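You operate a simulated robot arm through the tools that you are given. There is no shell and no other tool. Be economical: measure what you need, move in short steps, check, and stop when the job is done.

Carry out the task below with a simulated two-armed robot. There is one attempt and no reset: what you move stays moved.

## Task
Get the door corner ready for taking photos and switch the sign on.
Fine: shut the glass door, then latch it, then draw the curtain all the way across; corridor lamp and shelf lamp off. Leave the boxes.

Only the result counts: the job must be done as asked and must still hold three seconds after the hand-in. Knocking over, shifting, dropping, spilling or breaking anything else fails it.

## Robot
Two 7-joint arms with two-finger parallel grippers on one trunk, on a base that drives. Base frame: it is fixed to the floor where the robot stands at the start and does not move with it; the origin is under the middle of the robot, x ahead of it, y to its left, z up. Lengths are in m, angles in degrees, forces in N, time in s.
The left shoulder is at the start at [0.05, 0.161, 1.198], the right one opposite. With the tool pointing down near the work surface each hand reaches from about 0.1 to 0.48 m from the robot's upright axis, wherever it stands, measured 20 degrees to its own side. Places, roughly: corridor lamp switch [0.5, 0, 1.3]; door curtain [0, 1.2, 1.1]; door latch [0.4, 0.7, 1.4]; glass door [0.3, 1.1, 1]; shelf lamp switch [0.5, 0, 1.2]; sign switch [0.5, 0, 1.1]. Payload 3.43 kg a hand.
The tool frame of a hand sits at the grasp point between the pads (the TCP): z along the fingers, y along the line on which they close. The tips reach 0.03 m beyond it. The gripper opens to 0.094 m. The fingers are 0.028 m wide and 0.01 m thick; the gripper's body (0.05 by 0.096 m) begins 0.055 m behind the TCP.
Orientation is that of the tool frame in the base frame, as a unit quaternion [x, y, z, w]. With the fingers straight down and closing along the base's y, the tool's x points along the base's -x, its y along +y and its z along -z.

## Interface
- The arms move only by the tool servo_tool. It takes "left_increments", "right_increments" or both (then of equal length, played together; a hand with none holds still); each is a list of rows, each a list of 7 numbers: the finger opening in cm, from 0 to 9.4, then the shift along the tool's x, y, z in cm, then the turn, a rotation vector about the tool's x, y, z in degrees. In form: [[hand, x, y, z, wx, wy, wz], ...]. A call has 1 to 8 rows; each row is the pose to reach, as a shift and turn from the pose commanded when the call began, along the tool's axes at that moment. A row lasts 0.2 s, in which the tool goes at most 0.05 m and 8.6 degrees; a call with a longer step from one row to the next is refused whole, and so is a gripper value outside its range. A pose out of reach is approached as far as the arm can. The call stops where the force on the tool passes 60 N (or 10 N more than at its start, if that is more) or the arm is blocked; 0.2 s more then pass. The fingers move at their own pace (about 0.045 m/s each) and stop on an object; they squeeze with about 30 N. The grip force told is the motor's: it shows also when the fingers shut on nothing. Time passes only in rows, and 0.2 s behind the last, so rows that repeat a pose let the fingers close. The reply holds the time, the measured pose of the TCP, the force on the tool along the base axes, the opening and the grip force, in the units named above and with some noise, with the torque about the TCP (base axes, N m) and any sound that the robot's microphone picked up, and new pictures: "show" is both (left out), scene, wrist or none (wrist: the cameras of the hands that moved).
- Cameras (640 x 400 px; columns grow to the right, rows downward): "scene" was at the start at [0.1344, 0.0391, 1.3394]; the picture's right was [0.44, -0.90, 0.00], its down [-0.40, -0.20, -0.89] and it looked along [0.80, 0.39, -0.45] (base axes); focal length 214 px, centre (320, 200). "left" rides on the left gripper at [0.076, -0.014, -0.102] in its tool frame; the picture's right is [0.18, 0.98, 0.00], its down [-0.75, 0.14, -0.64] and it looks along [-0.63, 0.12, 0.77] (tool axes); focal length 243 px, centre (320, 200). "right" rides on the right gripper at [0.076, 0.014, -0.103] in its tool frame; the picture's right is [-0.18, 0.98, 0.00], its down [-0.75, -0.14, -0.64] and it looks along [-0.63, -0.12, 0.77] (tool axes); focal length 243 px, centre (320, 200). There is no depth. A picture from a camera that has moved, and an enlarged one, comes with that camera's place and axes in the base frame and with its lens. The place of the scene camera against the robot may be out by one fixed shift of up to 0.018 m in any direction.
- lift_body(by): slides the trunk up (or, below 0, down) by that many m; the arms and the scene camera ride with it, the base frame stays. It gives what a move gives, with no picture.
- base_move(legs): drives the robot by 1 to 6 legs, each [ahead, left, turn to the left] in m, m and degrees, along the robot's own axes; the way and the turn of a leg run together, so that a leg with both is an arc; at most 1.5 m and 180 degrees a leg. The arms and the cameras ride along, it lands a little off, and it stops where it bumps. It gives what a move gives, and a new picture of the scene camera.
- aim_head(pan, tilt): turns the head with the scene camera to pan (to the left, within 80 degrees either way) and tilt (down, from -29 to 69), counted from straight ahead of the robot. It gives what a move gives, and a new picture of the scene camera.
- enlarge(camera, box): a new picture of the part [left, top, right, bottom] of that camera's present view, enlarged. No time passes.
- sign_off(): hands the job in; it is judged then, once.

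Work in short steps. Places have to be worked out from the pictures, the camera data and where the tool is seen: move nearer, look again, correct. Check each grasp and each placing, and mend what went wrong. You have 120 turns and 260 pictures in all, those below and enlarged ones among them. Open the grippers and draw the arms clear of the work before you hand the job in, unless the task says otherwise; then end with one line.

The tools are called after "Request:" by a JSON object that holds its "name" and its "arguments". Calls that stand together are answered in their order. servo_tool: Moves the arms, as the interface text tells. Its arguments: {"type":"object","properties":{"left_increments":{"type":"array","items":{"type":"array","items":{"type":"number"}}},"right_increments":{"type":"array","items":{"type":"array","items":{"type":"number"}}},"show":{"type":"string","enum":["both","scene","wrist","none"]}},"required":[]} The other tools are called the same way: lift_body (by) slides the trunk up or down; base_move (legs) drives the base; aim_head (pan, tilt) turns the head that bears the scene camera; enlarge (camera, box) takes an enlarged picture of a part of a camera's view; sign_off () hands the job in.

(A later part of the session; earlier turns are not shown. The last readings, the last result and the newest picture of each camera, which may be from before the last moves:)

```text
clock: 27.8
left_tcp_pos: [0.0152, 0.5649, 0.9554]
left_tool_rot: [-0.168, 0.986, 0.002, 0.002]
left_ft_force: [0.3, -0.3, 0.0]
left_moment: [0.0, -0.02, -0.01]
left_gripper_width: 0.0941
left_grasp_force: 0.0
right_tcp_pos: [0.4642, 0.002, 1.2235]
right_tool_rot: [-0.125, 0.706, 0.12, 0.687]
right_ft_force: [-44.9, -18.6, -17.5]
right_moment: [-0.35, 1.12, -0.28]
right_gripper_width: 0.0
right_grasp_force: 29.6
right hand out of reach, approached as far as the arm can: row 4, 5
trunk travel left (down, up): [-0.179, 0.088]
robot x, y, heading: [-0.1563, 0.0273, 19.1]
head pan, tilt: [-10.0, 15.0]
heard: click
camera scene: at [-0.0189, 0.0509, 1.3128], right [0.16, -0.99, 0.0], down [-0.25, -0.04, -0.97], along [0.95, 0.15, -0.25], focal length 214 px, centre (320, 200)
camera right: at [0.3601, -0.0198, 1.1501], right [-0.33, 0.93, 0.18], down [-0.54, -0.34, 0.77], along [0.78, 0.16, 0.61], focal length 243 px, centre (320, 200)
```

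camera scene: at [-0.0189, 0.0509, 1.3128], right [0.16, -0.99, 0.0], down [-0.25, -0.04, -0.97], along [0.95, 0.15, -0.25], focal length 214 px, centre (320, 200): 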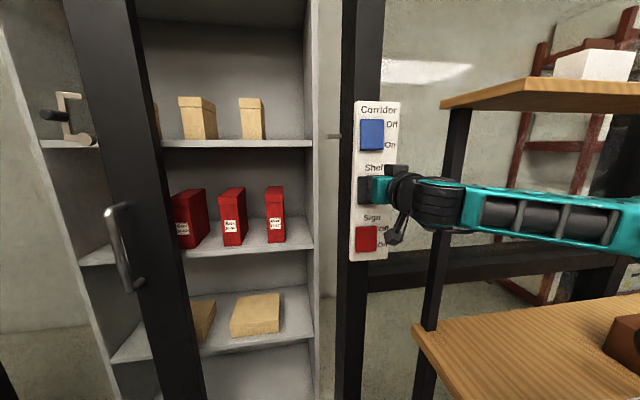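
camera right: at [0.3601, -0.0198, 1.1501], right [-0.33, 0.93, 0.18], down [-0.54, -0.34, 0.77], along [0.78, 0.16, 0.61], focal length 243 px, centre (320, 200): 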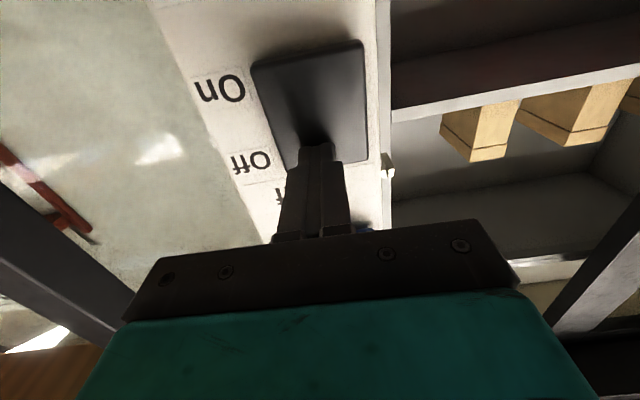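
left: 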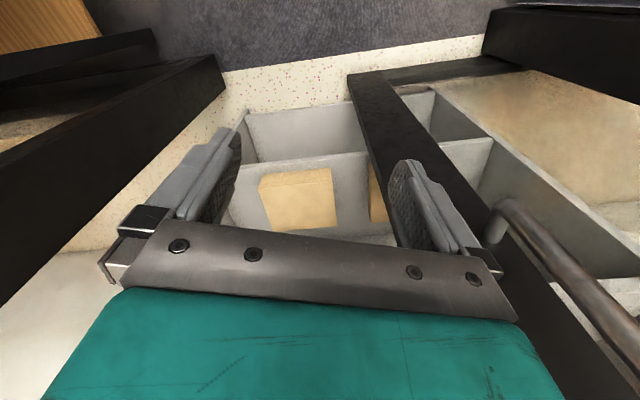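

Shelf lamp is off. I retreat, then back the base up a bit so the arm has room to reach the lower sign switch.

Request:
{"name": "servo_tool", "arguments": {"right_increments": [[0, 0, 0, -2, 0, 0, 0], [0, 0, 0, -4.5, 0, 0, 0], [0, 0, 0, -5, 0, 0, 0]], "show": "none"}}

Request:
{"name": "base_move", "arguments": {"legs": [[-0.15, 0.02, 0]]}}

Request:
{"name": "servo_tool", "arguments": {"right_increments": [[0, 3, 0, 0, 0, 0, 0], [0, 6, 0, 0, 0, 0, 0], [0, 9, 0, 0, 0, 0, 0], [0, 12, 0, 0, 0, 0, 0]], "show": "both"}}

```text
clock: 28.6
left_tcp_pos: [0.0186, 0.5671, 0.9541]
left_tool_rot: [-0.167, 0.986, 0.0, 0.001]
left_ft_force: [-0.8, 0.2, 0.1]
left_moment: [0.02, 0.04, -0.01]
left_gripper_width: 0.0937
left_grasp_force: 0.0
right_tcp_pos: [0.4234, -0.0127, 1.2258]
right_tool_rot: [-0.123, 0.701, 0.119, 0.692]
right_ft_force: [0.3, -0.9, 0.8]
right_moment: [-0.03, -0.01, 0.0]
right_gripper_width: 0.0
right_grasp_force: 30.0
trunk travel left (down, up): [-0.179, 0.088]
robot x, y, heading: [-0.1552, 0.0249, 19.2]
head pan, tilt: [-10.0, 15.0]
```

```text
clock: 30.0
left_tcp_pos: [-0.1269, 0.5363, 0.9538]
left_tool_rot: [-0.168, 0.986, 0.0, 0.0]
left_ft_force: [-0.8, 0.8, 0.1]
left_moment: [0.0, -0.03, -0.02]
left_gripper_width: 0.094
left_grasp_force: 0.1
right_tcp_pos: [0.2768, -0.0425, 1.225]
right_tool_rot: [-0.121, 0.701, 0.118, 0.692]
right_ft_force: [0.5, -0.6, 0.4]
right_moment: [-0.01, -0.03, -0.01]
right_gripper_width: 0.0
right_grasp_force: 30.1
trunk travel left (down, up): [-0.179, 0.088]
robot x, y, heading: [-0.3012, -0.0076, 19.0]
head pan, tilt: [-10.0, 15.0]
camera scene: at [-0.1604, 0.0238, 1.3125], right [0.16, -0.99, 0.0], down [-0.25, -0.04, -0.97], along [0.95, 0.15, -0.26], focal length 214 px, centre (320, 200)
```

scene: 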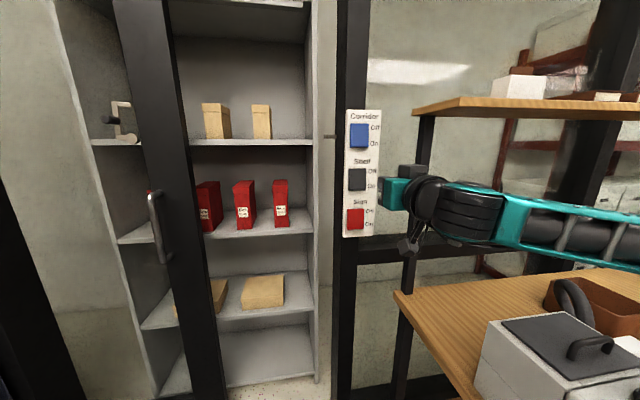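

```text
clock: 31.0
left_tcp_pos: [-0.1275, 0.5359, 0.9548]
left_tool_rot: [-0.167, 0.986, -0.001, 0.001]
left_ft_force: [0.0, 0.1, 0.4]
left_moment: [-0.04, 0.02, -0.01]
left_gripper_width: 0.0941
left_grasp_force: 0.0
right_tcp_pos: [0.2774, -0.043, 1.2161]
right_tool_rot: [-0.123, 0.703, 0.12, 0.69]
right_ft_force: [0.0, -0.1, -0.1]
right_moment: [0.03, 0.01, -0.04]
right_gripper_width: 0.0001
right_grasp_force: 30.7
right hand out of reach, approached as far as the arm can: row 1, 2, 3, 4
trunk travel left (down, up): [-0.179, 0.088]
robot x, y, heading: [-0.2989, -0.0026, 19.3]
head pan, tilt: [-10.0, 15.0]
camera scene: at [-0.1597, 0.0239, 1.3124], right [0.16, -0.99, 0.0], down [-0.26, -0.04, -0.97], along [0.95, 0.15, -0.26], focal length 214 px, centre (320, 200)
camera right: at [0.1729, -0.0643, 1.1436], right [-0.33, 0.93, 0.18], down [-0.54, -0.34, 0.77], along [0.77, 0.15, 0.61], focal length 243 px, centre (320, 200)
```

scene: 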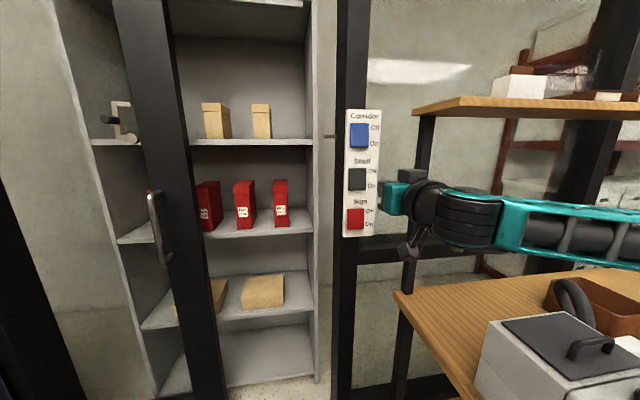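
right: 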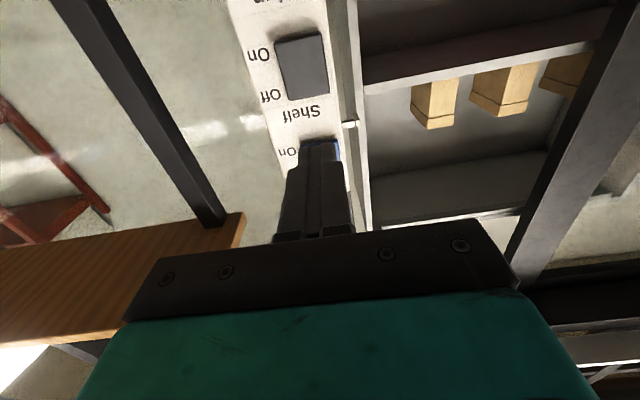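

The arm's posture relative to the body was unchanged; I'll extend forward first, then go down.

Request:
{"name": "servo_tool", "arguments": {"right_increments": [[0, 0, 0, 4, 0, 0, 0], [0, 0, 0, 8, 0, 0, 0], [0, 0, 0, 11, 0, 0, 0], [0, 4, 0, 12, 0, 0, 0], [0, 8, 0, 12, 0, 0, 0], [0, 12, 0, 12, 0, 0, 0], [0, 15.5, 0, 12, 0, 0, 0]], "show": "both"}}

```text
clock: 32.6
left_tcp_pos: [-0.1273, 0.5365, 0.9541]
left_tool_rot: [-0.167, 0.986, 0.0, 0.0]
left_ft_force: [0.1, -0.7, -1.5]
left_moment: [-0.01, -0.01, 0.02]
left_gripper_width: 0.094
left_grasp_force: 0.1
right_tcp_pos: [0.3625, -0.0403, 1.2204]
right_tool_rot: [-0.13, 0.7, 0.122, 0.692]
right_ft_force: [0.3, 0.9, -0.1]
right_moment: [0.02, 0.02, -0.05]
right_gripper_width: 0.0001
right_grasp_force: 30.1
right hand out of reach, approached as far as the arm can: row 1, 2, 3, 4, 5, 6, 7
trunk travel left (down, up): [-0.179, 0.088]
robot x, y, heading: [-0.2995, -0.0033, 19.3]
head pan, tilt: [-10.0, 15.0]
camera scene: at [-0.1597, 0.0239, 1.3124], right [0.16, -0.99, 0.0], down [-0.26, -0.04, -0.97], along [0.95, 0.15, -0.26], focal length 214 px, centre (320, 200)
camera right: at [0.2604, -0.0629, 1.1466], right [-0.35, 0.92, 0.17], down [-0.54, -0.35, 0.76], along [0.76, 0.17, 0.62], focal length 243 px, centre (320, 200)
```

scene: 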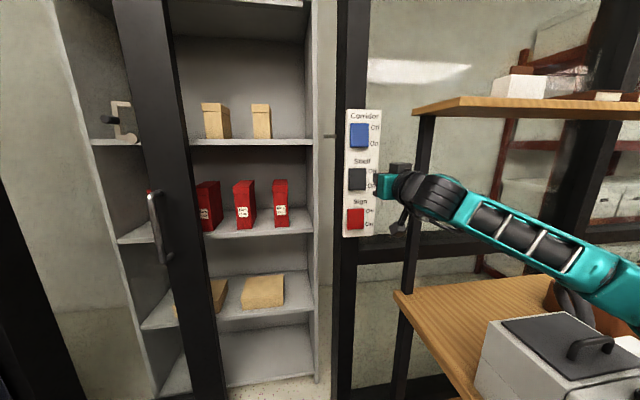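
right: 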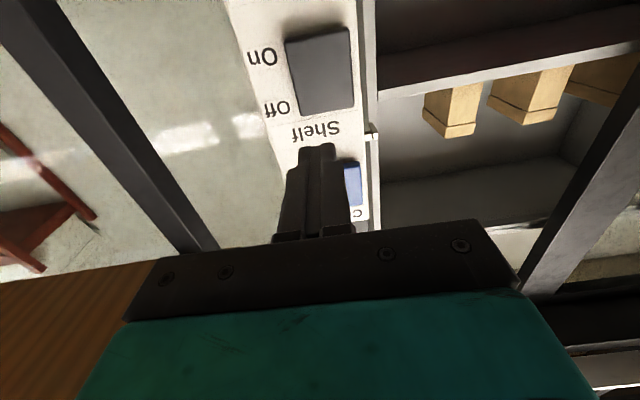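

The wrist is likely at its bend limit with a level tool. I'll go up slightly and pitch the tool downward about 40°, which also lifts the forearm away from the table things.

Request:
{"name": "servo_tool", "arguments": {"right_increments": [[0, -1, 0, -1, 0, 8, 0], [0, -2, 0, -2, 0, 16, 0], [0, -2, 0, -3, 0, 24, 0], [0, -2, 0, -4, 0, 32, 0], [0, -2, 0, -4, 0, 40, 0]], "show": "both"}}

```text
clock: 33.8
left_tcp_pos: [-0.1272, 0.5358, 0.9535]
left_tool_rot: [-0.166, 0.986, 0.0, 0.0]
left_ft_force: [1.1, 0.5, 0.3]
left_moment: [0.03, -0.02, -0.02]
left_gripper_width: 0.0941
left_grasp_force: 0.0
right_tcp_pos: [0.3232, -0.0512, 1.2388]
right_tool_rot: [-0.156, 0.897, 0.07, 0.408]
right_ft_force: [0.0, 0.1, -0.3]
right_moment: [-0.01, -0.01, 0.01]
right_gripper_width: 0.0
right_grasp_force: 30.0
trunk travel left (down, up): [-0.179, 0.088]
robot x, y, heading: [-0.3046, -0.0017, 19.3]
head pan, tilt: [-10.0, 15.0]
camera scene: at [-0.1597, 0.0242, 1.3123], right [0.16, -0.99, 0.0], down [-0.26, -0.04, -0.97], along [0.95, 0.15, -0.26], focal length 214 px, centre (320, 200)
camera right: at [0.1979, -0.0802, 1.2493], right [-0.22, 0.97, 0.14], down [0.06, -0.13, 0.99], along [0.97, 0.22, -0.03], focal length 243 px, centre (320, 200)
```

scene: 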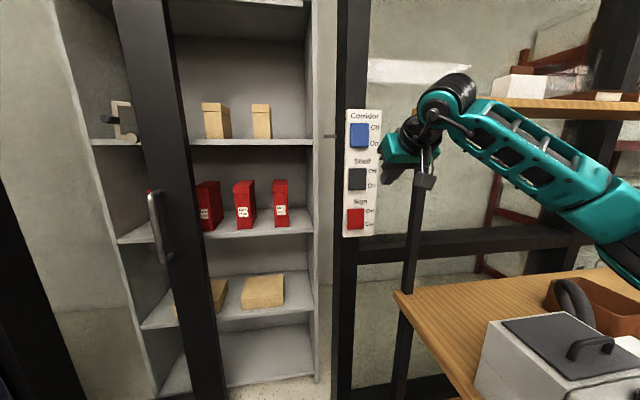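
right: 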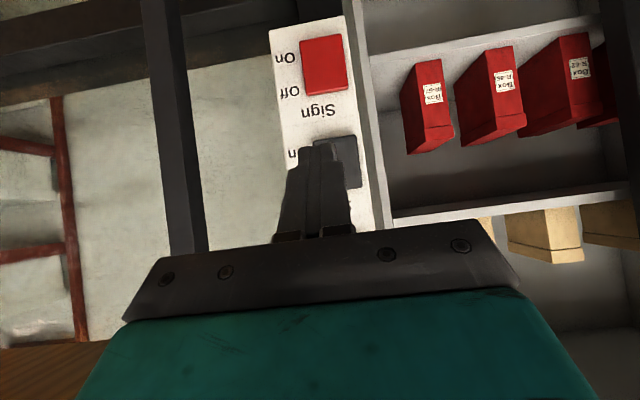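

Pitching worked. Sign rocker centre is at z≈1.076; I'll descend partway while checking the elbow's clearance over the box on the table.

Request:
{"name": "servo_tool", "arguments": {"right_increments": [[0, 2.5, 0, 3.5, 0, 0, 0], [0, 5, 0, 7.5, 0, 0, 0]], "show": "none"}}

Request:
{"name": "aim_head", "arguments": {"pan": -45, "tilt": 30}}

```text
clock: 34.4
left_tcp_pos: [-0.1275, 0.5354, 0.9535]
left_tool_rot: [-0.166, 0.986, 0.0, 0.0]
left_ft_force: [-0.1, -0.1, 0.4]
left_moment: [0.01, -0.01, 0.0]
left_gripper_width: 0.094
left_grasp_force: 0.0
right_tcp_pos: [0.3462, -0.0443, 1.1512]
right_tool_rot: [-0.156, 0.896, 0.07, 0.409]
right_ft_force: [-0.8, -0.7, 0.9]
right_moment: [-0.03, 0.01, 0.01]
right_gripper_width: 0.0
right_grasp_force: 30.5
trunk travel left (down, up): [-0.179, 0.088]
robot x, y, heading: [-0.2992, -0.0015, 18.9]
head pan, tilt: [-10.0, 15.0]
```

```text
clock: 35.4
left_tcp_pos: [-0.127, 0.5361, 0.9542]
left_tool_rot: [-0.167, 0.986, 0.001, -0.001]
left_ft_force: [0.4, -0.3, 0.5]
left_moment: [0.01, -0.04, -0.03]
left_gripper_width: 0.0941
left_grasp_force: 0.1
right_tcp_pos: [0.3474, -0.0438, 1.1523]
right_tool_rot: [-0.156, 0.896, 0.071, 0.411]
right_ft_force: [0.2, 0.5, -0.2]
right_moment: [0.01, -0.03, 0.06]
right_gripper_width: 0.0001
right_grasp_force: 29.9
trunk travel left (down, up): [-0.179, 0.088]
robot x, y, heading: [-0.3007, -0.0044, 19.4]
head pan, tilt: [-45.0, 30.0]
camera scene: at [-0.1704, -0.0303, 1.2882], right [-0.43, -0.9, 0.0], down [-0.45, 0.22, -0.87], along [0.78, -0.38, -0.5], focal length 214 px, centre (320, 200)
```

scene: 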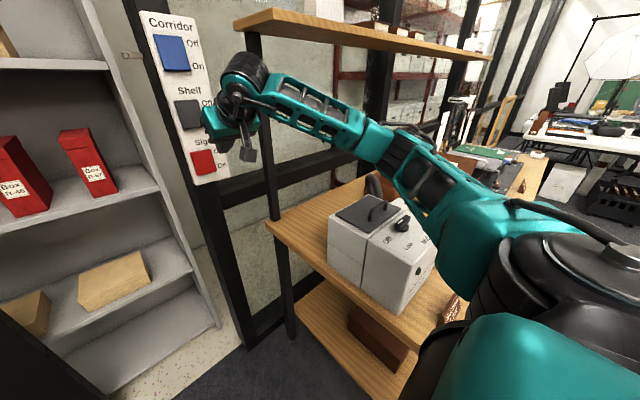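

Elbow looks well above the white box. Continue down/forward towards the sign switch's lower half.

Request:
{"name": "servo_tool", "arguments": {"right_increments": [[0, 1.5, -0.3, 2.5, 0, 0, 0], [0, 3.5, -0.4, 5.5, 0, 0, 0], [0, 3.5, -0.5, 8, 0, 0, 0], [0, 2.7, -0.5, 10.2, 0, 0, 0]], "show": "both"}}

```text
clock: 36.4
left_tcp_pos: [-0.1268, 0.5372, 0.9541]
left_tool_rot: [-0.166, 0.986, -0.001, 0.0]
left_ft_force: [0.2, 0.3, -1.0]
left_moment: [-0.04, -0.01, -0.02]
left_gripper_width: 0.0941
left_grasp_force: 0.0
right_tcp_pos: [0.4046, -0.0284, 1.0653]
right_tool_rot: [-0.155, 0.896, 0.07, 0.411]
right_ft_force: [1.0, -0.6, -0.2]
right_moment: [0.01, -0.02, -0.03]
right_gripper_width: 0.0001
right_grasp_force: 29.5
trunk travel left (down, up): [-0.179, 0.088]
robot x, y, heading: [-0.3041, -0.0035, 19.1]
head pan, tilt: [-45.0, 30.0]
camera scene: at [-0.1703, -0.0302, 1.2881], right [-0.43, -0.9, 0.0], down [-0.45, 0.22, -0.87], along [0.78, -0.38, -0.5], focal length 214 px, centre (320, 200)
camera right: at [0.279, -0.0572, 1.0756], right [-0.22, 0.97, 0.14], down [0.05, -0.13, 0.99], along [0.97, 0.22, -0.02], focal length 243 px, centre (320, 200)
```

scene: 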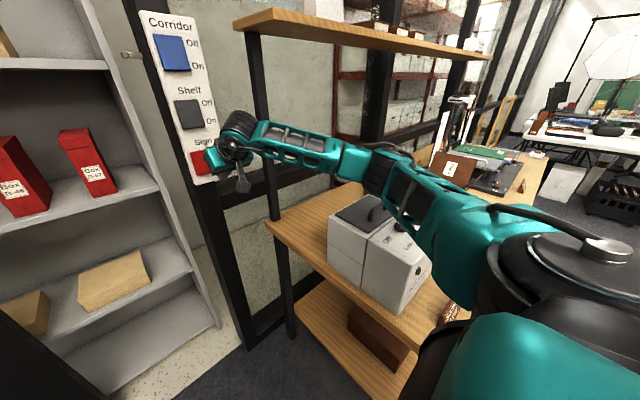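
right: 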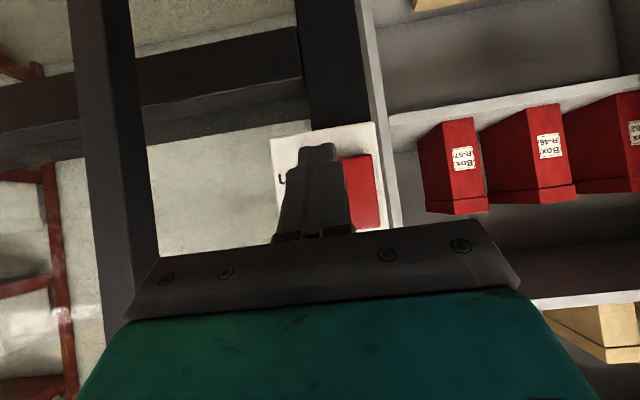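

The finger is about 1 cm too far right; I shift left 1 cm, up 4 mm, and press forward horizontally.

Request:
{"name": "servo_tool", "arguments": {"right_increments": [[0, -0.3, 1.0, -0.3, 0, 0, 0], [0, -2.3, 1.0, 2.0, 0, 0, 0], [0, -3.6, 1.0, 3.5, 0, 0, 0], [0, -4.2, 1.0, 4.2, 0, 0, 0], [0, -4.9, 1.0, 5.0, 0, 0, 0], [0, -5.4, 1.0, 5.6, 0, 0, 0]], "show": "both"}}

```text
clock: 37.8
left_tcp_pos: [-0.13, 0.5346, 0.9559]
left_tool_rot: [-0.165, 0.986, 0.0, 0.003]
left_ft_force: [-0.6, 0.4, -0.5]
left_moment: [-0.01, 0.02, 0.0]
left_gripper_width: 0.0941
left_grasp_force: 0.0
right_tcp_pos: [0.462, 0.0012, 1.0689]
right_tool_rot: [-0.156, 0.9, 0.069, 0.401]
right_ft_force: [-31.1, -11.2, 7.6]
right_moment: [-0.13, 0.02, -0.07]
right_gripper_width: 0.0
right_grasp_force: 30.1
trunk travel left (down, up): [-0.179, 0.088]
robot x, y, heading: [-0.3005, -0.0059, 19.2]
head pan, tilt: [-45.0, 30.0]
heard: click
stopped in row 6 (right hand): the force on the tool passed its limit at 66 N (the readings are from after the stop); the commanded pose is now the measured one
camera scene: at [-0.1772, -0.0325, 1.289], right [-0.44, -0.9, 0.0], down [-0.45, 0.22, -0.87], along [0.78, -0.38, -0.5], focal length 214 px, centre (320, 200)
camera right: at [0.3361, -0.0263, 1.0815], right [-0.21, 0.97, 0.14], down [0.07, -0.12, 0.99], along [0.97, 0.22, -0.04], focal length 243 px, centre (320, 200)
```

scene: 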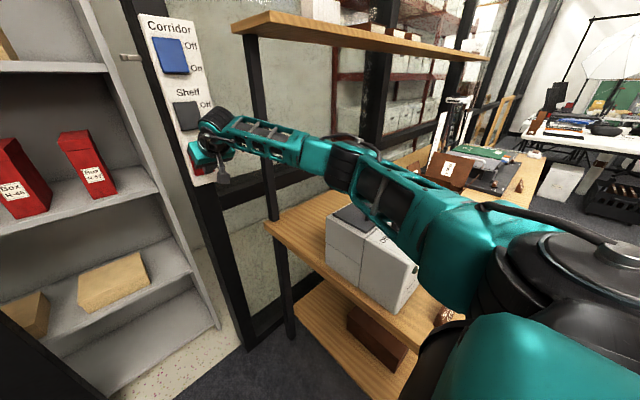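
right: 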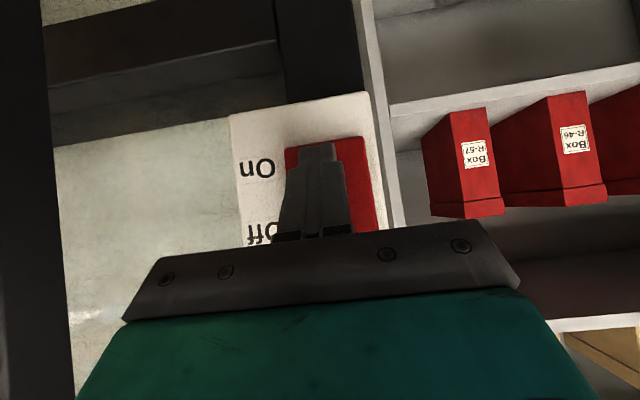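

Click heard. I retreat and then raise the hand back up, and check the sign overhead.

Request:
{"name": "servo_tool", "arguments": {"right_increments": [[0, 2.6, 0, -3, 0, 0, 0], [0, 5.3, 0, -6, 0, 0, 0], [0, 6.5, 0, -10, 0, 0, 0], [0, 5, 0, -14, 0, 0, 0], [0, 3, 0, -18, 0, 0, 0], [0, 1, 0, -22, 0, 0, 0]], "show": "none"}}

Request:
{"name": "aim_head", "arguments": {"pan": 15, "tilt": -28}}

Request:
{"name": "aim_head", "arguments": {"pan": -5, "tilt": 15}}

```text
clock: 39.2
left_tcp_pos: [-0.1277, 0.5367, 0.9537]
left_tool_rot: [-0.166, 0.986, -0.001, 0.0]
left_ft_force: [-0.6, 0.5, 0.3]
left_moment: [0.0, 0.03, 0.01]
left_gripper_width: 0.0942
left_grasp_force: 0.1
right_tcp_pos: [0.3072, -0.0513, 1.2035]
right_tool_rot: [-0.156, 0.901, 0.068, 0.399]
right_ft_force: [-0.9, 1.4, -0.1]
right_moment: [-0.01, 0.01, -0.01]
right_gripper_width: 0.0003
right_grasp_force: 30.1
trunk travel left (down, up): [-0.179, 0.088]
robot x, y, heading: [-0.3063, -0.0054, 19.0]
head pan, tilt: [-45.0, 30.0]
```

```text
clock: 40.5
left_tcp_pos: [-0.1275, 0.5372, 0.9543]
left_tool_rot: [-0.165, 0.986, 0.0, -0.001]
left_ft_force: [-0.4, 0.9, -0.3]
left_moment: [-0.03, -0.01, -0.01]
left_gripper_width: 0.0943
left_grasp_force: 0.0
right_tcp_pos: [0.3075, -0.0506, 1.2023]
right_tool_rot: [-0.156, 0.9, 0.069, 0.4]
right_ft_force: [0.1, -0.3, -0.9]
right_moment: [-0.02, 0.01, 0.03]
right_gripper_width: 0.0002
right_grasp_force: 29.7
trunk travel left (down, up): [-0.179, 0.088]
robot x, y, heading: [-0.3008, -0.0026, 19.2]
head pan, tilt: [15.0, -28.0]
camera scene: at [-0.1967, 0.0466, 1.3758], right [0.56, -0.83, 0.0], down [0.39, 0.26, -0.88], along [0.73, 0.49, 0.47], focal length 214 px, centre (320, 200)
```

scene: 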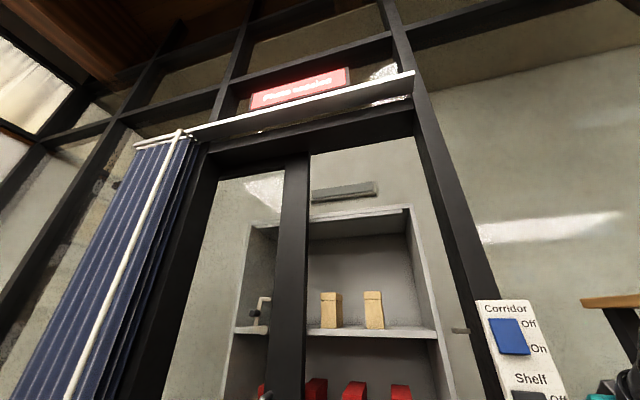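

```text
clock: 41.6
left_tcp_pos: [-0.1261, 0.5348, 0.9539]
left_tool_rot: [-0.166, 0.986, 0.001, 0.0]
left_ft_force: [0.3, 0.6, 0.3]
left_moment: [0.0, -0.01, 0.0]
left_gripper_width: 0.0938
left_grasp_force: 0.1
right_tcp_pos: [0.3072, -0.0513, 1.2031]
right_tool_rot: [-0.155, 0.901, 0.067, 0.4]
right_ft_force: [0.2, -0.8, 0.3]
right_moment: [0.0, -0.01, -0.01]
right_gripper_width: 0.0
right_grasp_force: 29.7
trunk travel left (down, up): [-0.179, 0.088]
robot x, y, heading: [-0.3036, -0.0034, 19.3]
head pan, tilt: [-5.0, 15.0]
camera scene: at [-0.1623, 0.0314, 1.3124], right [0.24, -0.97, 0.0], down [-0.25, -0.06, -0.97], along [0.94, 0.24, -0.26], focal length 214 px, centre (320, 200)
```

scene: 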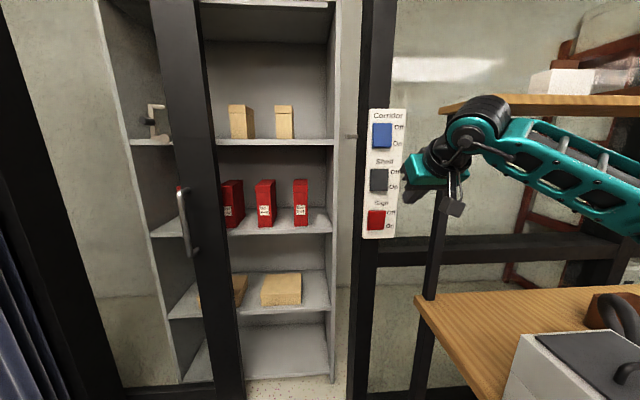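

The sign is lit, both lamps are out. Now the door handle: triangulated grip at about (0.38, 0.64), z 0.94–1.17. I'll fold the right arm back to tool-down near the body and pitch the left tool up towards the door.

Request:
{"name": "servo_tool", "arguments": {"right_increments": [[0, 2.1, 0.4, -2.4, 0, 6, 0], [0, 4.2, 0.8, -4.9, 0, 12, 0], [0, 6.3, 1.2, -7.3, 0, 18, 0], [0, 8.5, 1.6, -9.8, 0, 24, 0], [0, 10.6, 2, -12.2, 0, 30, 0], [0, 12.7, 2.4, -14.7, 0, 36, 0], [0, 14.8, 2.8, -17.1, 0, 42, 0], [0, 17, 3.2, -19.6, 0, 48, 0]], "left_increments": [[9.4, 0, 0, -1.5, 0, -6, 0], [9.4, 0, 0, -3, 0, -12, 0], [9.4, 0, 0, -4.5, 0, -18, 0], [9.4, 0, 0, -6, 0, -24, 0], [9.4, 0, 0, -7.5, 0, -30, 0], [9.4, 0, 0, -9, 0, -36, 0], [9.4, 0, 0, -10.5, 0, -42, 0], [9.4, 0, 0, -12, 0, -48, 0]], "show": "scene"}}

```text
clock: 43.4
left_tcp_pos: [-0.1281, 0.5368, 1.0746]
left_tool_rot: [-0.152, 0.9, 0.067, 0.402]
left_ft_force: [1.1, 0.1, 0.1]
left_moment: [0.01, 0.02, 0.0]
left_gripper_width: 0.0939
left_grasp_force: 0.1
right_tcp_pos: [0.0518, -0.1094, 1.208]
right_tool_rot: [-0.169, 0.986, -0.001, -0.001]
right_ft_force: [0.0, 0.2, -0.5]
right_moment: [0.02, 0.0, 0.0]
right_gripper_width: 0.0
right_grasp_force: 30.3
trunk travel left (down, up): [-0.179, 0.088]
robot x, y, heading: [-0.3068, -0.0007, 18.9]
head pan, tilt: [-5.0, 15.0]
camera scene: at [-0.1627, 0.0312, 1.3125], right [0.24, -0.97, 0.0], down [-0.25, -0.06, -0.97], along [0.94, 0.24, -0.26], focal length 214 px, centre (320, 200)
```

scene: 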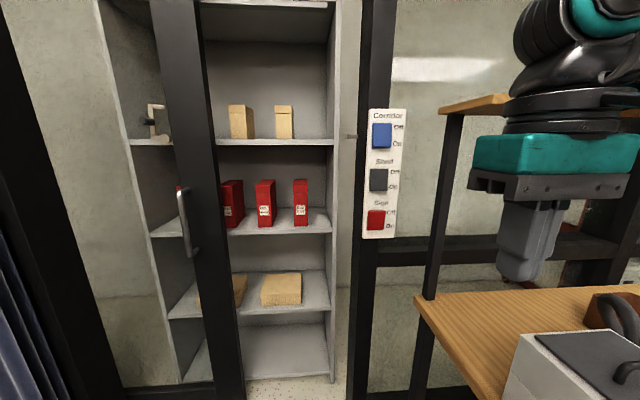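

Both hands tucked well. Drive 0.25 m ahead towards the door.

Request:
{"name": "base_move", "arguments": {"legs": [[0.25, 0.0, 0]]}}

Request:
{"name": "aim_head", "arguments": {"pan": 30, "tilt": 25}}

Request:
{"name": "servo_tool", "arguments": {"left_increments": [[9.4, 0, 0, 0, 0, 0, 0]], "show": "wrist"}}

```text
clock: 45.2
left_tcp_pos: [0.1112, 0.618, 1.0743]
left_tool_rot: [-0.152, 0.901, 0.068, 0.402]
left_ft_force: [0.3, 0.3, 0.6]
left_moment: [0.02, -0.03, 0.04]
left_gripper_width: 0.0941
left_grasp_force: 0.1
right_tcp_pos: [0.2902, -0.0259, 1.2089]
right_tool_rot: [-0.169, 0.986, -0.001, -0.002]
right_ft_force: [0.5, 0.9, 0.2]
right_moment: [0.0, 0.0, -0.01]
right_gripper_width: 0.0001
right_grasp_force: 29.5
trunk travel left (down, up): [-0.179, 0.088]
robot x, y, heading: [-0.0652, 0.0797, 19.1]
head pan, tilt: [-5.0, 15.0]
camera scene: at [0.0753, 0.1135, 1.3123], right [0.24, -0.97, 0.0], down [-0.25, -0.06, -0.97], along [0.94, 0.23, -0.26], focal length 214 px, centre (320, 200)
```

scene: 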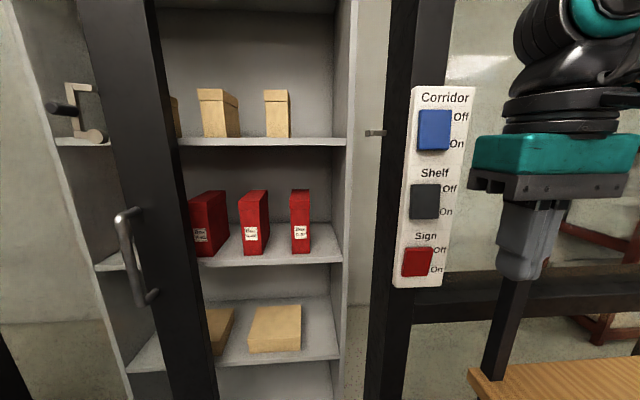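

```text
clock: 46.2
left_tcp_pos: [0.1111, 0.618, 1.0738]
left_tool_rot: [-0.151, 0.901, 0.067, 0.401]
left_ft_force: [-0.1, 0.3, -1.2]
left_moment: [-0.03, -0.02, -0.02]
left_gripper_width: 0.0942
left_grasp_force: 0.1
right_tcp_pos: [0.29, -0.0276, 1.2092]
right_tool_rot: [-0.17, 0.985, -0.001, 0.0]
right_ft_force: [-0.4, -0.3, 0.5]
right_moment: [0.01, 0.03, -0.03]
right_gripper_width: 0.0001
right_grasp_force: 30.7
trunk travel left (down, up): [-0.179, 0.088]
robot x, y, heading: [-0.0649, 0.0778, 19.0]
head pan, tilt: [30.0, 25.0]
camera scene: at [0.0446, 0.1601, 1.2962], right [0.75, -0.66, 0.0], down [-0.28, -0.32, -0.91], along [0.59, 0.68, -0.42], focal length 214 px, centre (320, 200)
```

scene: 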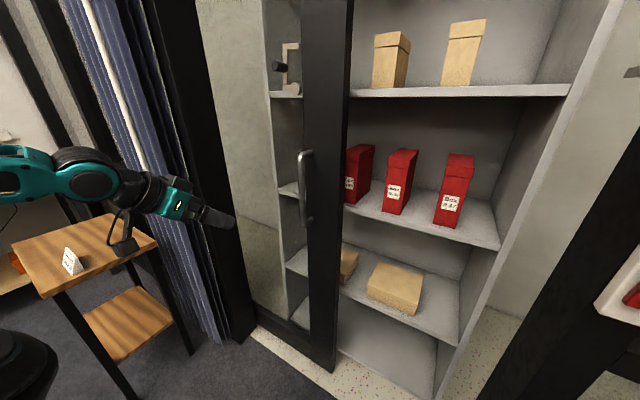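

```text
clock: 46.6
left_tcp_pos: [0.1115, 0.6184, 1.0745]
left_tool_rot: [-0.151, 0.901, 0.068, 0.4]
left_ft_force: [0.1, 0.6, 0.1]
left_moment: [0.02, 0.04, -0.02]
left_gripper_width: 0.0942
left_grasp_force: 0.1
right_tcp_pos: [0.2891, -0.0272, 1.2096]
right_tool_rot: [-0.169, 0.986, -0.001, -0.001]
right_ft_force: [-0.6, 1.1, 0.3]
right_moment: [0.02, 0.01, -0.03]
right_gripper_width: 0.0
right_grasp_force: 29.9
trunk travel left (down, up): [-0.179, 0.088]
robot x, y, heading: [-0.0618, 0.0771, 19.4]
head pan, tilt: [30.0, 25.0]
camera left: at [-0.005, 0.5639, 1.0861], right [-0.44, 0.89, -0.14], down [-0.02, 0.14, 0.99], along [0.9, 0.44, -0.04], focal length 243 px, centre (320, 200)
```

left: 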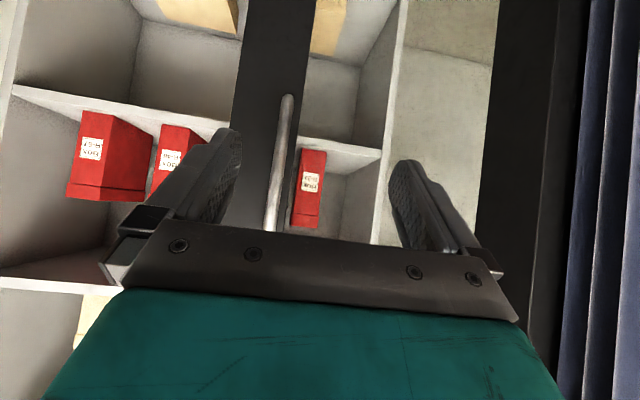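

Refined handle grip: about (0.43, 0.685, ~1.05). I move the open left hand 20 cm towards it and 4 cm right, then look again.

Request:
{"name": "servo_tool", "arguments": {"left_increments": [[9.4, -2.7, -1, 3, 0, 0, 0], [9.4, -5.4, -2, 6, 0, 0, 0], [9.4, -8.1, -3, 9, 0, 0, 0], [9.4, -10.8, -4, 12, 0, 0, 0], [9.4, -13.4, -4.2, 14.8, 0, 0, 0]], "show": "both"}}

```text
clock: 47.8
left_tcp_pos: [0.3131, 0.644, 1.074]
left_tool_rot: [-0.152, 0.901, 0.069, 0.4]
left_ft_force: [-0.5, 0.5, -0.5]
left_moment: [0.0, -0.01, 0.01]
left_gripper_width: 0.0937
left_grasp_force: 0.1
right_tcp_pos: [0.2889, -0.0268, 1.2089]
right_tool_rot: [-0.17, 0.985, -0.001, 0.0]
right_ft_force: [-0.2, 0.1, 0.5]
right_moment: [0.01, 0.01, 0.02]
right_gripper_width: 0.0001
right_grasp_force: 29.7
trunk travel left (down, up): [-0.179, 0.088]
robot x, y, heading: [-0.064, 0.0765, 19.1]
head pan, tilt: [30.0, 25.0]
camera scene: at [0.0451, 0.1602, 1.2961], right [0.76, -0.66, 0.0], down [-0.28, -0.32, -0.91], along [0.59, 0.68, -0.42], focal length 214 px, centre (320, 200)
camera left: at [0.1979, 0.5901, 1.0862], right [-0.44, 0.89, -0.13], down [-0.02, 0.14, 0.99], along [0.9, 0.44, -0.05], focal length 243 px, centre (320, 200)
```

scene: 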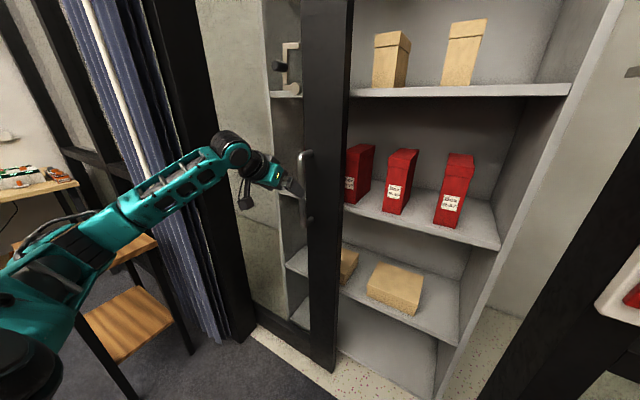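
left: 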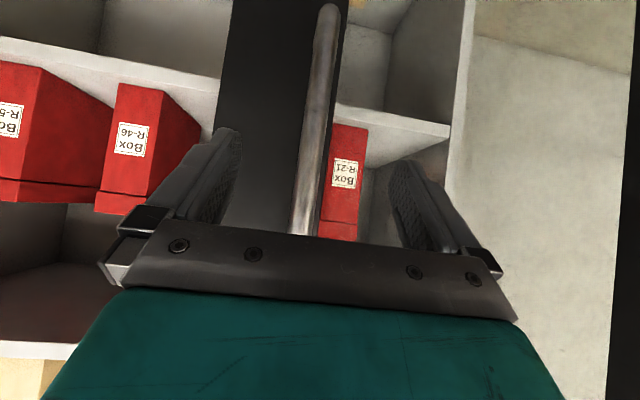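

Handle is centred between the fingers. Advance 10 cm, watching force.

Request:
{"name": "servo_tool", "arguments": {"left_increments": [[9.4, -2, 0.2, 2.2, 0, 0, 0], [9.4, -4, 0.4, 4.4, 0, 0, 0], [9.4, -5.4, 0.5, 6, 0, 0, 0], [9.4, -6.7, 0.5, 7.4, 0, 0, 0]], "show": "both"}}

```text
clock: 48.8
left_tcp_pos: [0.4067, 0.6792, 1.0759]
left_tool_rot: [-0.152, 0.901, 0.068, 0.401]
left_ft_force: [-0.1, -0.9, 0.4]
left_moment: [-0.02, -0.01, 0.02]
left_gripper_width: 0.094
left_grasp_force: 0.1
right_tcp_pos: [0.2909, -0.027, 1.2086]
right_tool_rot: [-0.169, 0.986, -0.002, -0.001]
right_ft_force: [-0.4, 0.0, 0.0]
right_moment: [-0.01, -0.01, -0.03]
right_gripper_width: 0.0
right_grasp_force: 30.2
trunk travel left (down, up): [-0.179, 0.088]
robot x, y, heading: [-0.0688, 0.08, 19.1]
head pan, tilt: [30.0, 25.0]
camera scene: at [0.0448, 0.1601, 1.2961], right [0.76, -0.66, 0.0], down [-0.28, -0.32, -0.91], along [0.59, 0.68, -0.42], focal length 214 px, centre (320, 200)
camera left: at [0.2915, 0.6257, 1.0878], right [-0.44, 0.89, -0.14], down [-0.02, 0.14, 0.99], along [0.9, 0.44, -0.04], focal length 243 px, centre (320, 200)
```

scene: 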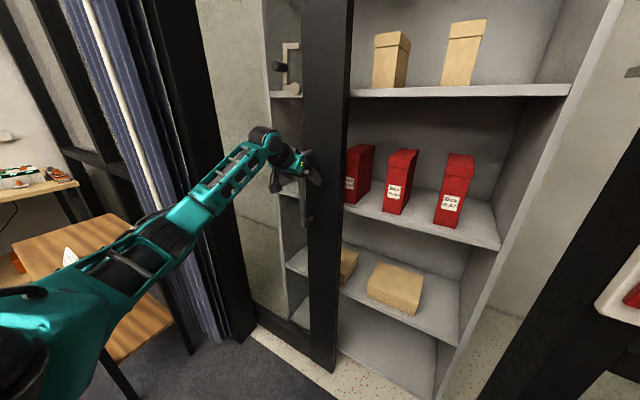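
left: 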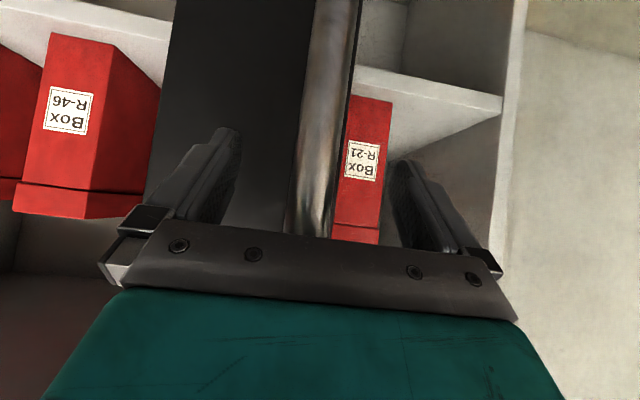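

Tube is between the fingers. Advance 1.5 cm more and close.

Request:
{"name": "servo_tool", "arguments": {"left_increments": [[9.4, -1, 0, 1.1, 0, 0, 0], [5, -1, 0, 1.1, 0, 0, 0], [2, -1, 0, 1.1, 0, 0, 0], [1, -1, 0, 1.1, 0, 0, 0], [1, -1, 0, 1.1, 0, 0, 0], [1, -1, 0, 1.1, 0, 0, 0]], "show": "both"}}

```text
clock: 49.4
left_tcp_pos: [0.4104, 0.6845, 1.075]
left_tool_rot: [-0.152, 0.903, 0.069, 0.396]
left_ft_force: [-29.8, -12.9, 3.0]
left_moment: [0.7, -1.59, -0.17]
left_gripper_width: 0.0639
left_grasp_force: 0.0
right_tcp_pos: [0.2856, -0.028, 1.2098]
right_tool_rot: [-0.171, 0.985, 0.0, 0.002]
right_ft_force: [-0.3, 0.1, 0.1]
right_moment: [-0.03, -0.01, 0.01]
right_gripper_width: 0.0
right_grasp_force: 29.6
trunk travel left (down, up): [-0.179, 0.088]
robot x, y, heading: [-0.0687, 0.0762, 19.4]
head pan, tilt: [30.0, 25.0]
stopped in row 2 (left hand): the force on the tool passed its limit at 63 N (the readings are from after the stop); the commanded pose is now the measured one
camera scene: at [0.0385, 0.1577, 1.2969], right [0.76, -0.65, 0.0], down [-0.27, -0.32, -0.91], along [0.59, 0.69, -0.42], focal length 214 px, centre (320, 200)
camera left: at [0.295, 0.63, 1.0881], right [-0.44, 0.89, -0.13], down [-0.01, 0.14, 0.99], along [0.9, 0.44, -0.05], focal length 243 px, centre (320, 200)
```

scene: 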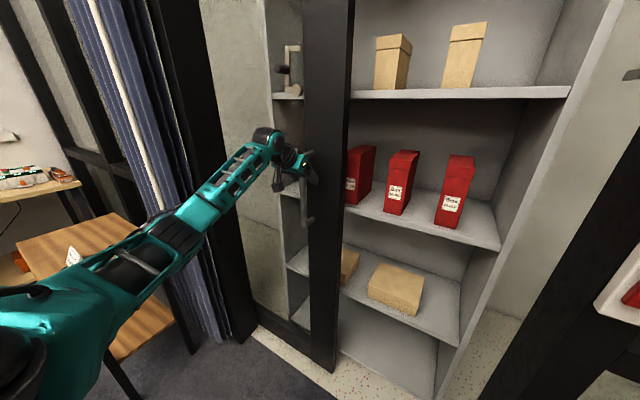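
left: 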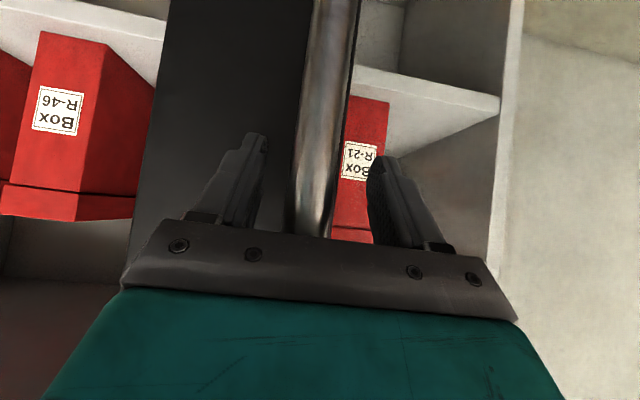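

Fingertips touch the stile face. Back off 5 mm and close on the tube.

Request:
{"name": "servo_tool", "arguments": {"left_increments": [[6.4, 0.4, 0, -0.4, 0, 0, 0], [4, 0.4, 0, -0.4, 0, 0, 0], [2, 0.4, 0, -0.4, 0, 0, 0], [1, 0.4, 0, -0.4, 0, 0, 0], [1, 0.4, 0, -0.4, 0, 0, 0]], "show": "both"}}

```text
clock: 50.6
left_tcp_pos: [0.4109, 0.6813, 1.0724]
left_tool_rot: [-0.151, 0.903, 0.068, 0.396]
left_ft_force: [-3.3, -5.2, 10.8]
left_moment: [-0.38, -0.18, -0.36]
left_gripper_width: 0.0265
left_grasp_force: 40.4
right_tcp_pos: [0.2866, -0.0282, 1.2096]
right_tool_rot: [-0.17, 0.986, 0.0, 0.0]
right_ft_force: [-0.7, -0.1, -1.1]
right_moment: [-0.02, -0.01, 0.0]
right_gripper_width: 0.0001
right_grasp_force: 29.2
trunk travel left (down, up): [-0.179, 0.088]
robot x, y, heading: [-0.0663, 0.0748, 19.1]
head pan, tilt: [30.0, 25.0]
camera scene: at [0.042, 0.1582, 1.2965], right [0.76, -0.65, 0.0], down [-0.28, -0.32, -0.91], along [0.59, 0.69, -0.42], focal length 214 px, centre (320, 200)
camera left: at [0.2948, 0.6269, 1.0858], right [-0.44, 0.89, -0.13], down [-0.01, 0.14, 0.99], along [0.9, 0.44, -0.05], focal length 243 px, centre (320, 200)
```

scene: 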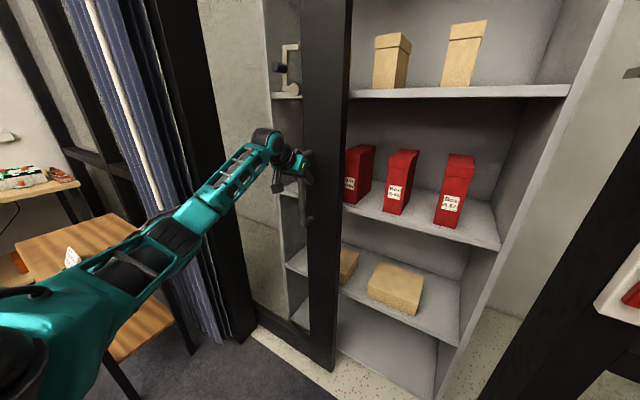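
left: 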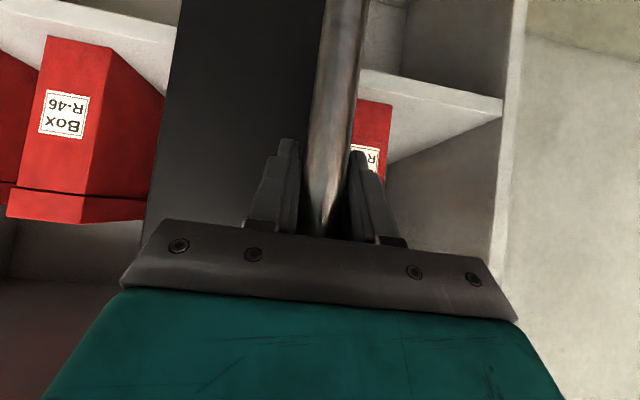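

Handle gripped (26.5 mm). Slide right, first 6 cm slowly to test.

Request:
{"name": "servo_tool", "arguments": {"left_increments": [[1, 0, -1.5, 0, 0, 0, 0], [1, 0, -3, 0, 0, 0, 0], [1, 0, -4.5, 0, 0, 0, 0], [1, 0, -6, 0, 0, 0, 0]], "show": "scene"}}

```text
clock: 51.6
left_tcp_pos: [0.4284, 0.6249, 1.0721]
left_tool_rot: [-0.152, 0.903, 0.068, 0.396]
left_ft_force: [-13.0, -3.0, 6.5]
left_moment: [0.39, -1.89, -0.15]
left_gripper_width: 0.0261
left_grasp_force: 45.0
right_tcp_pos: [0.2858, -0.0276, 1.2098]
right_tool_rot: [-0.17, 0.985, -0.001, 0.001]
right_ft_force: [-0.5, -0.3, 0.0]
right_moment: [0.0, -0.01, 0.0]
right_gripper_width: 0.0003
right_grasp_force: 30.0
trunk travel left (down, up): [-0.179, 0.088]
robot x, y, heading: [-0.0701, 0.0815, 19.4]
head pan, tilt: [30.0, 25.0]
camera scene: at [0.0408, 0.1584, 1.2964], right [0.76, -0.65, 0.0], down [-0.27, -0.32, -0.91], along [0.59, 0.69, -0.42], focal length 214 px, centre (320, 200)
```

scene: 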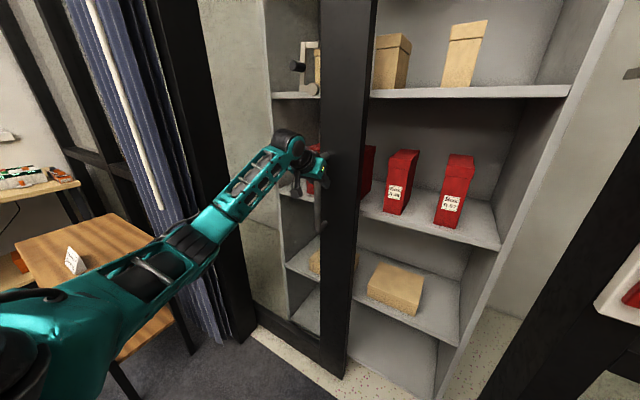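

The door slides. Continue 24 cm with a slight easing off the face.

Request:
{"name": "servo_tool", "arguments": {"left_increments": [[1, 0.1, -3, -0.1, 0, 0, 0], [1, 0.2, -6, -0.2, 0, 0, 0], [1, 0.2, -9, -0.2, 0, 0, 0], [1, 0.2, -12, -0.3, 0, 0, 0], [1, 0.3, -15, -0.3, 0, 0, 0], [1, 0.3, -18, -0.4, 0, 0, 0], [1, 0.3, -21, -0.4, 0, 0, 0], [1, 0.3, -24, -0.4, 0, 0, 0]], "show": "scene"}}

```text
clock: 53.4
left_tcp_pos: [0.5057, 0.3884, 1.0723]
left_tool_rot: [-0.147, 0.904, 0.065, 0.396]
left_ft_force: [-17.1, -17.4, 2.9]
left_moment: [0.58, -1.98, 0.57]
left_gripper_width: 0.0265
left_grasp_force: 45.1
right_tcp_pos: [0.286, -0.0309, 1.2094]
right_tool_rot: [-0.17, 0.985, 0.001, 0.0]
right_ft_force: [0.6, 0.3, 0.6]
right_moment: [0.05, 0.01, 0.0]
right_gripper_width: 0.0002
right_grasp_force: 30.0
trunk travel left (down, up): [-0.179, 0.088]
robot x, y, heading: [-0.0653, 0.0774, 19.2]
head pan, tilt: [30.0, 25.0]
camera scene: at [0.0413, 0.1558, 1.2965], right [0.76, -0.65, 0.0], down [-0.27, -0.32, -0.91], along [0.59, 0.69, -0.42], focal length 214 px, centre (320, 200)
```

scene: 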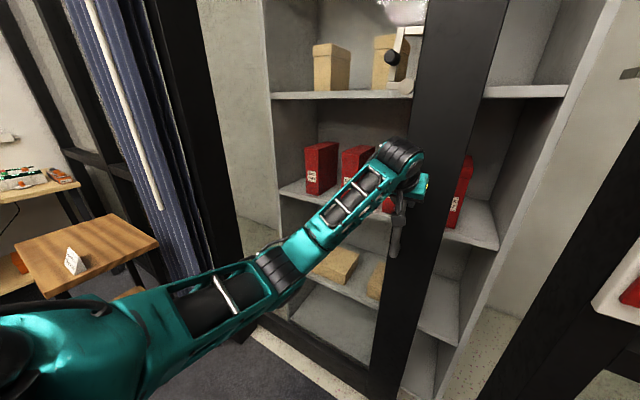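

Going well. Continue right another 16 cm.

Request:
{"name": "servo_tool", "arguments": {"left_increments": [[1, 0.1, -2, -0.1, 0, 0, 0], [1, 0.2, -4, -0.2, 0, 0, 0], [1, 0.3, -6, -0.3, 0, 0, 0], [1, 0.3, -8, -0.4, 0, 0, 0], [1, 0.4, -10, -0.5, 0, 0, 0], [1, 0.5, -12, -0.5, 0, 0, 0], [1, 0.5, -14, -0.6, 0, 0, 0], [1, 0.6, -16, -0.6, 0, 0, 0]], "show": "both"}}

```text
clock: 55.2
left_tcp_pos: [0.552, 0.2423, 1.0722]
left_tool_rot: [-0.151, 0.902, 0.067, 0.399]
left_ft_force: [30.0, 5.8, 19.9]
left_moment: [-0.25, 0.62, 0.0]
left_gripper_width: 0.0263
left_grasp_force: 44.9
right_tcp_pos: [0.2902, -0.0272, 1.2076]
right_tool_rot: [-0.17, 0.985, 0.0, -0.002]
right_ft_force: [0.1, 0.3, 0.3]
right_moment: [0.03, -0.02, 0.01]
right_gripper_width: 0.0
right_grasp_force: 30.2
trunk travel left (down, up): [-0.179, 0.088]
robot x, y, heading: [-0.0693, 0.0747, 19.3]
head pan, tilt: [30.0, 25.0]
camera scene: at [0.0458, 0.1592, 1.296], right [0.76, -0.65, 0.0], down [-0.28, -0.32, -0.91], along [0.59, 0.69, -0.42], focal length 214 px, centre (320, 200)
camera left: at [0.4361, 0.1888, 1.0844], right [-0.44, 0.89, -0.14], down [-0.01, 0.14, 0.99], along [0.9, 0.43, -0.05], focal length 243 px, centre (320, 200)
```

scene: 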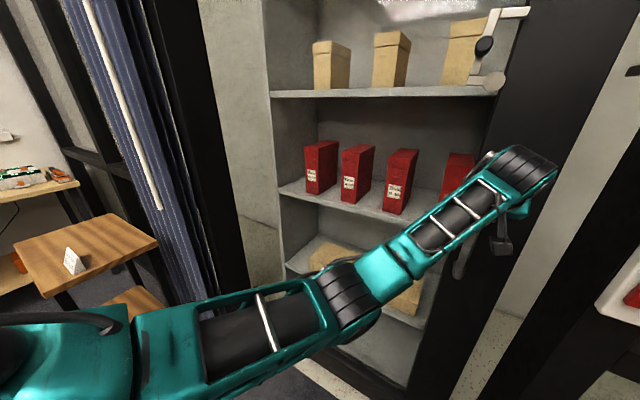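
left: 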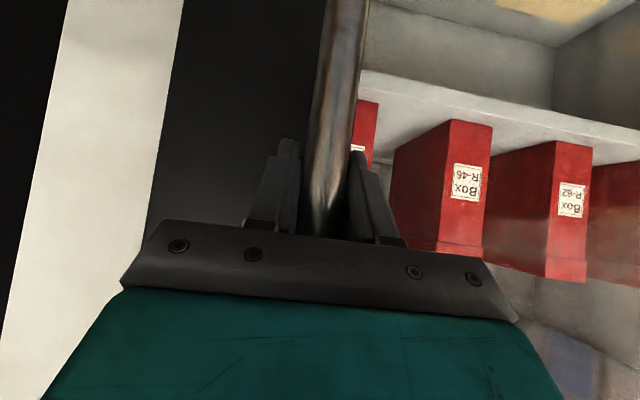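

About 10 cm gap remains, and the tool is now tugging outward; I relieve that and continue in fine steps until it stops.

Request:
{"name": "servo_tool", "arguments": {"left_increments": [[1, -0.3, -1.5, 0.3, 0, 0, 0], [1, -0.3, -3, 0.3, 0, 0, 0], [1, -0.3, -4.5, 0.3, 0, 0, 0], [1, -0.3, -6, 0.3, 0, 0, 0], [1, -0.2, -7.5, 0.2, 0, 0, 0], [1, -0.2, -9, 0.2, 0, 0, 0], [1, -0.2, -10.5, 0.2, 0, 0, 0], [1, -0.2, -12, 0.2, 0, 0, 0]], "show": "both"}}

```text
clock: 57.0
left_tcp_pos: [0.5788, 0.1614, 1.071]
left_tool_rot: [-0.158, 0.903, 0.07, 0.394]
left_ft_force: [-45.7, 27.8, -6.8]
left_moment: [-0.11, -4.93, -0.39]
left_gripper_width: 0.0262
left_grasp_force: 45.2
left hand out of reach, approached as far as the arm can: row 7, 8
right_tcp_pos: [0.2829, -0.0233, 1.2106]
right_tool_rot: [-0.171, 0.985, -0.003, 0.002]
right_ft_force: [-0.5, 0.0, 0.2]
right_moment: [0.01, 0.04, -0.03]
right_gripper_width: 0.0003
right_grasp_force: 30.2
trunk travel left (down, up): [-0.179, 0.088]
robot x, y, heading: [-0.0679, 0.0781, 19.3]
head pan, tilt: [30.0, 25.0]
camera scene: at [0.0369, 0.1638, 1.2962], right [0.76, -0.65, 0.01], down [-0.27, -0.32, -0.91], along [0.59, 0.69, -0.42], focal length 214 px, centre (320, 200)
camera left: at [0.4636, 0.1059, 1.0851], right [-0.45, 0.88, -0.13], down [-0.01, 0.14, 0.99], along [0.89, 0.45, -0.06], focal length 243 px, centre (320, 200)
```

scene: 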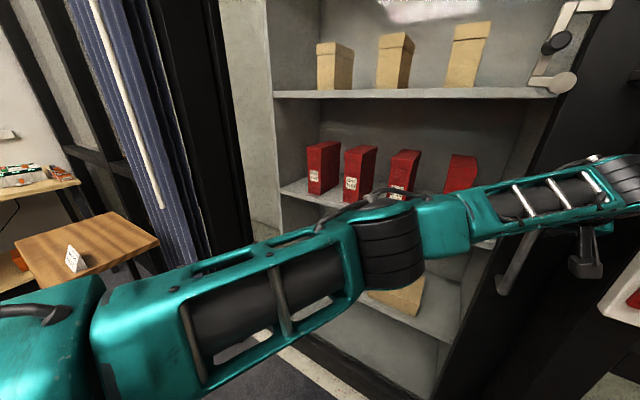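
left: 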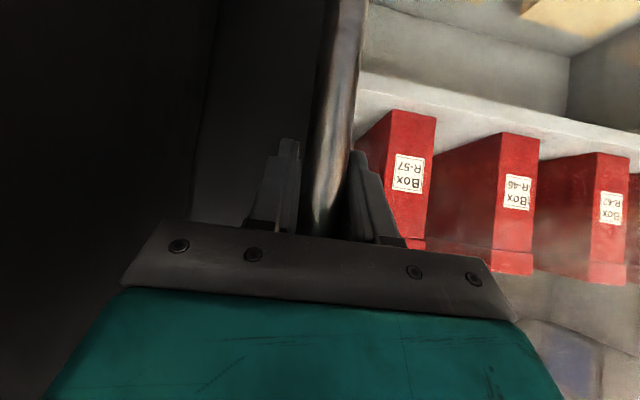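

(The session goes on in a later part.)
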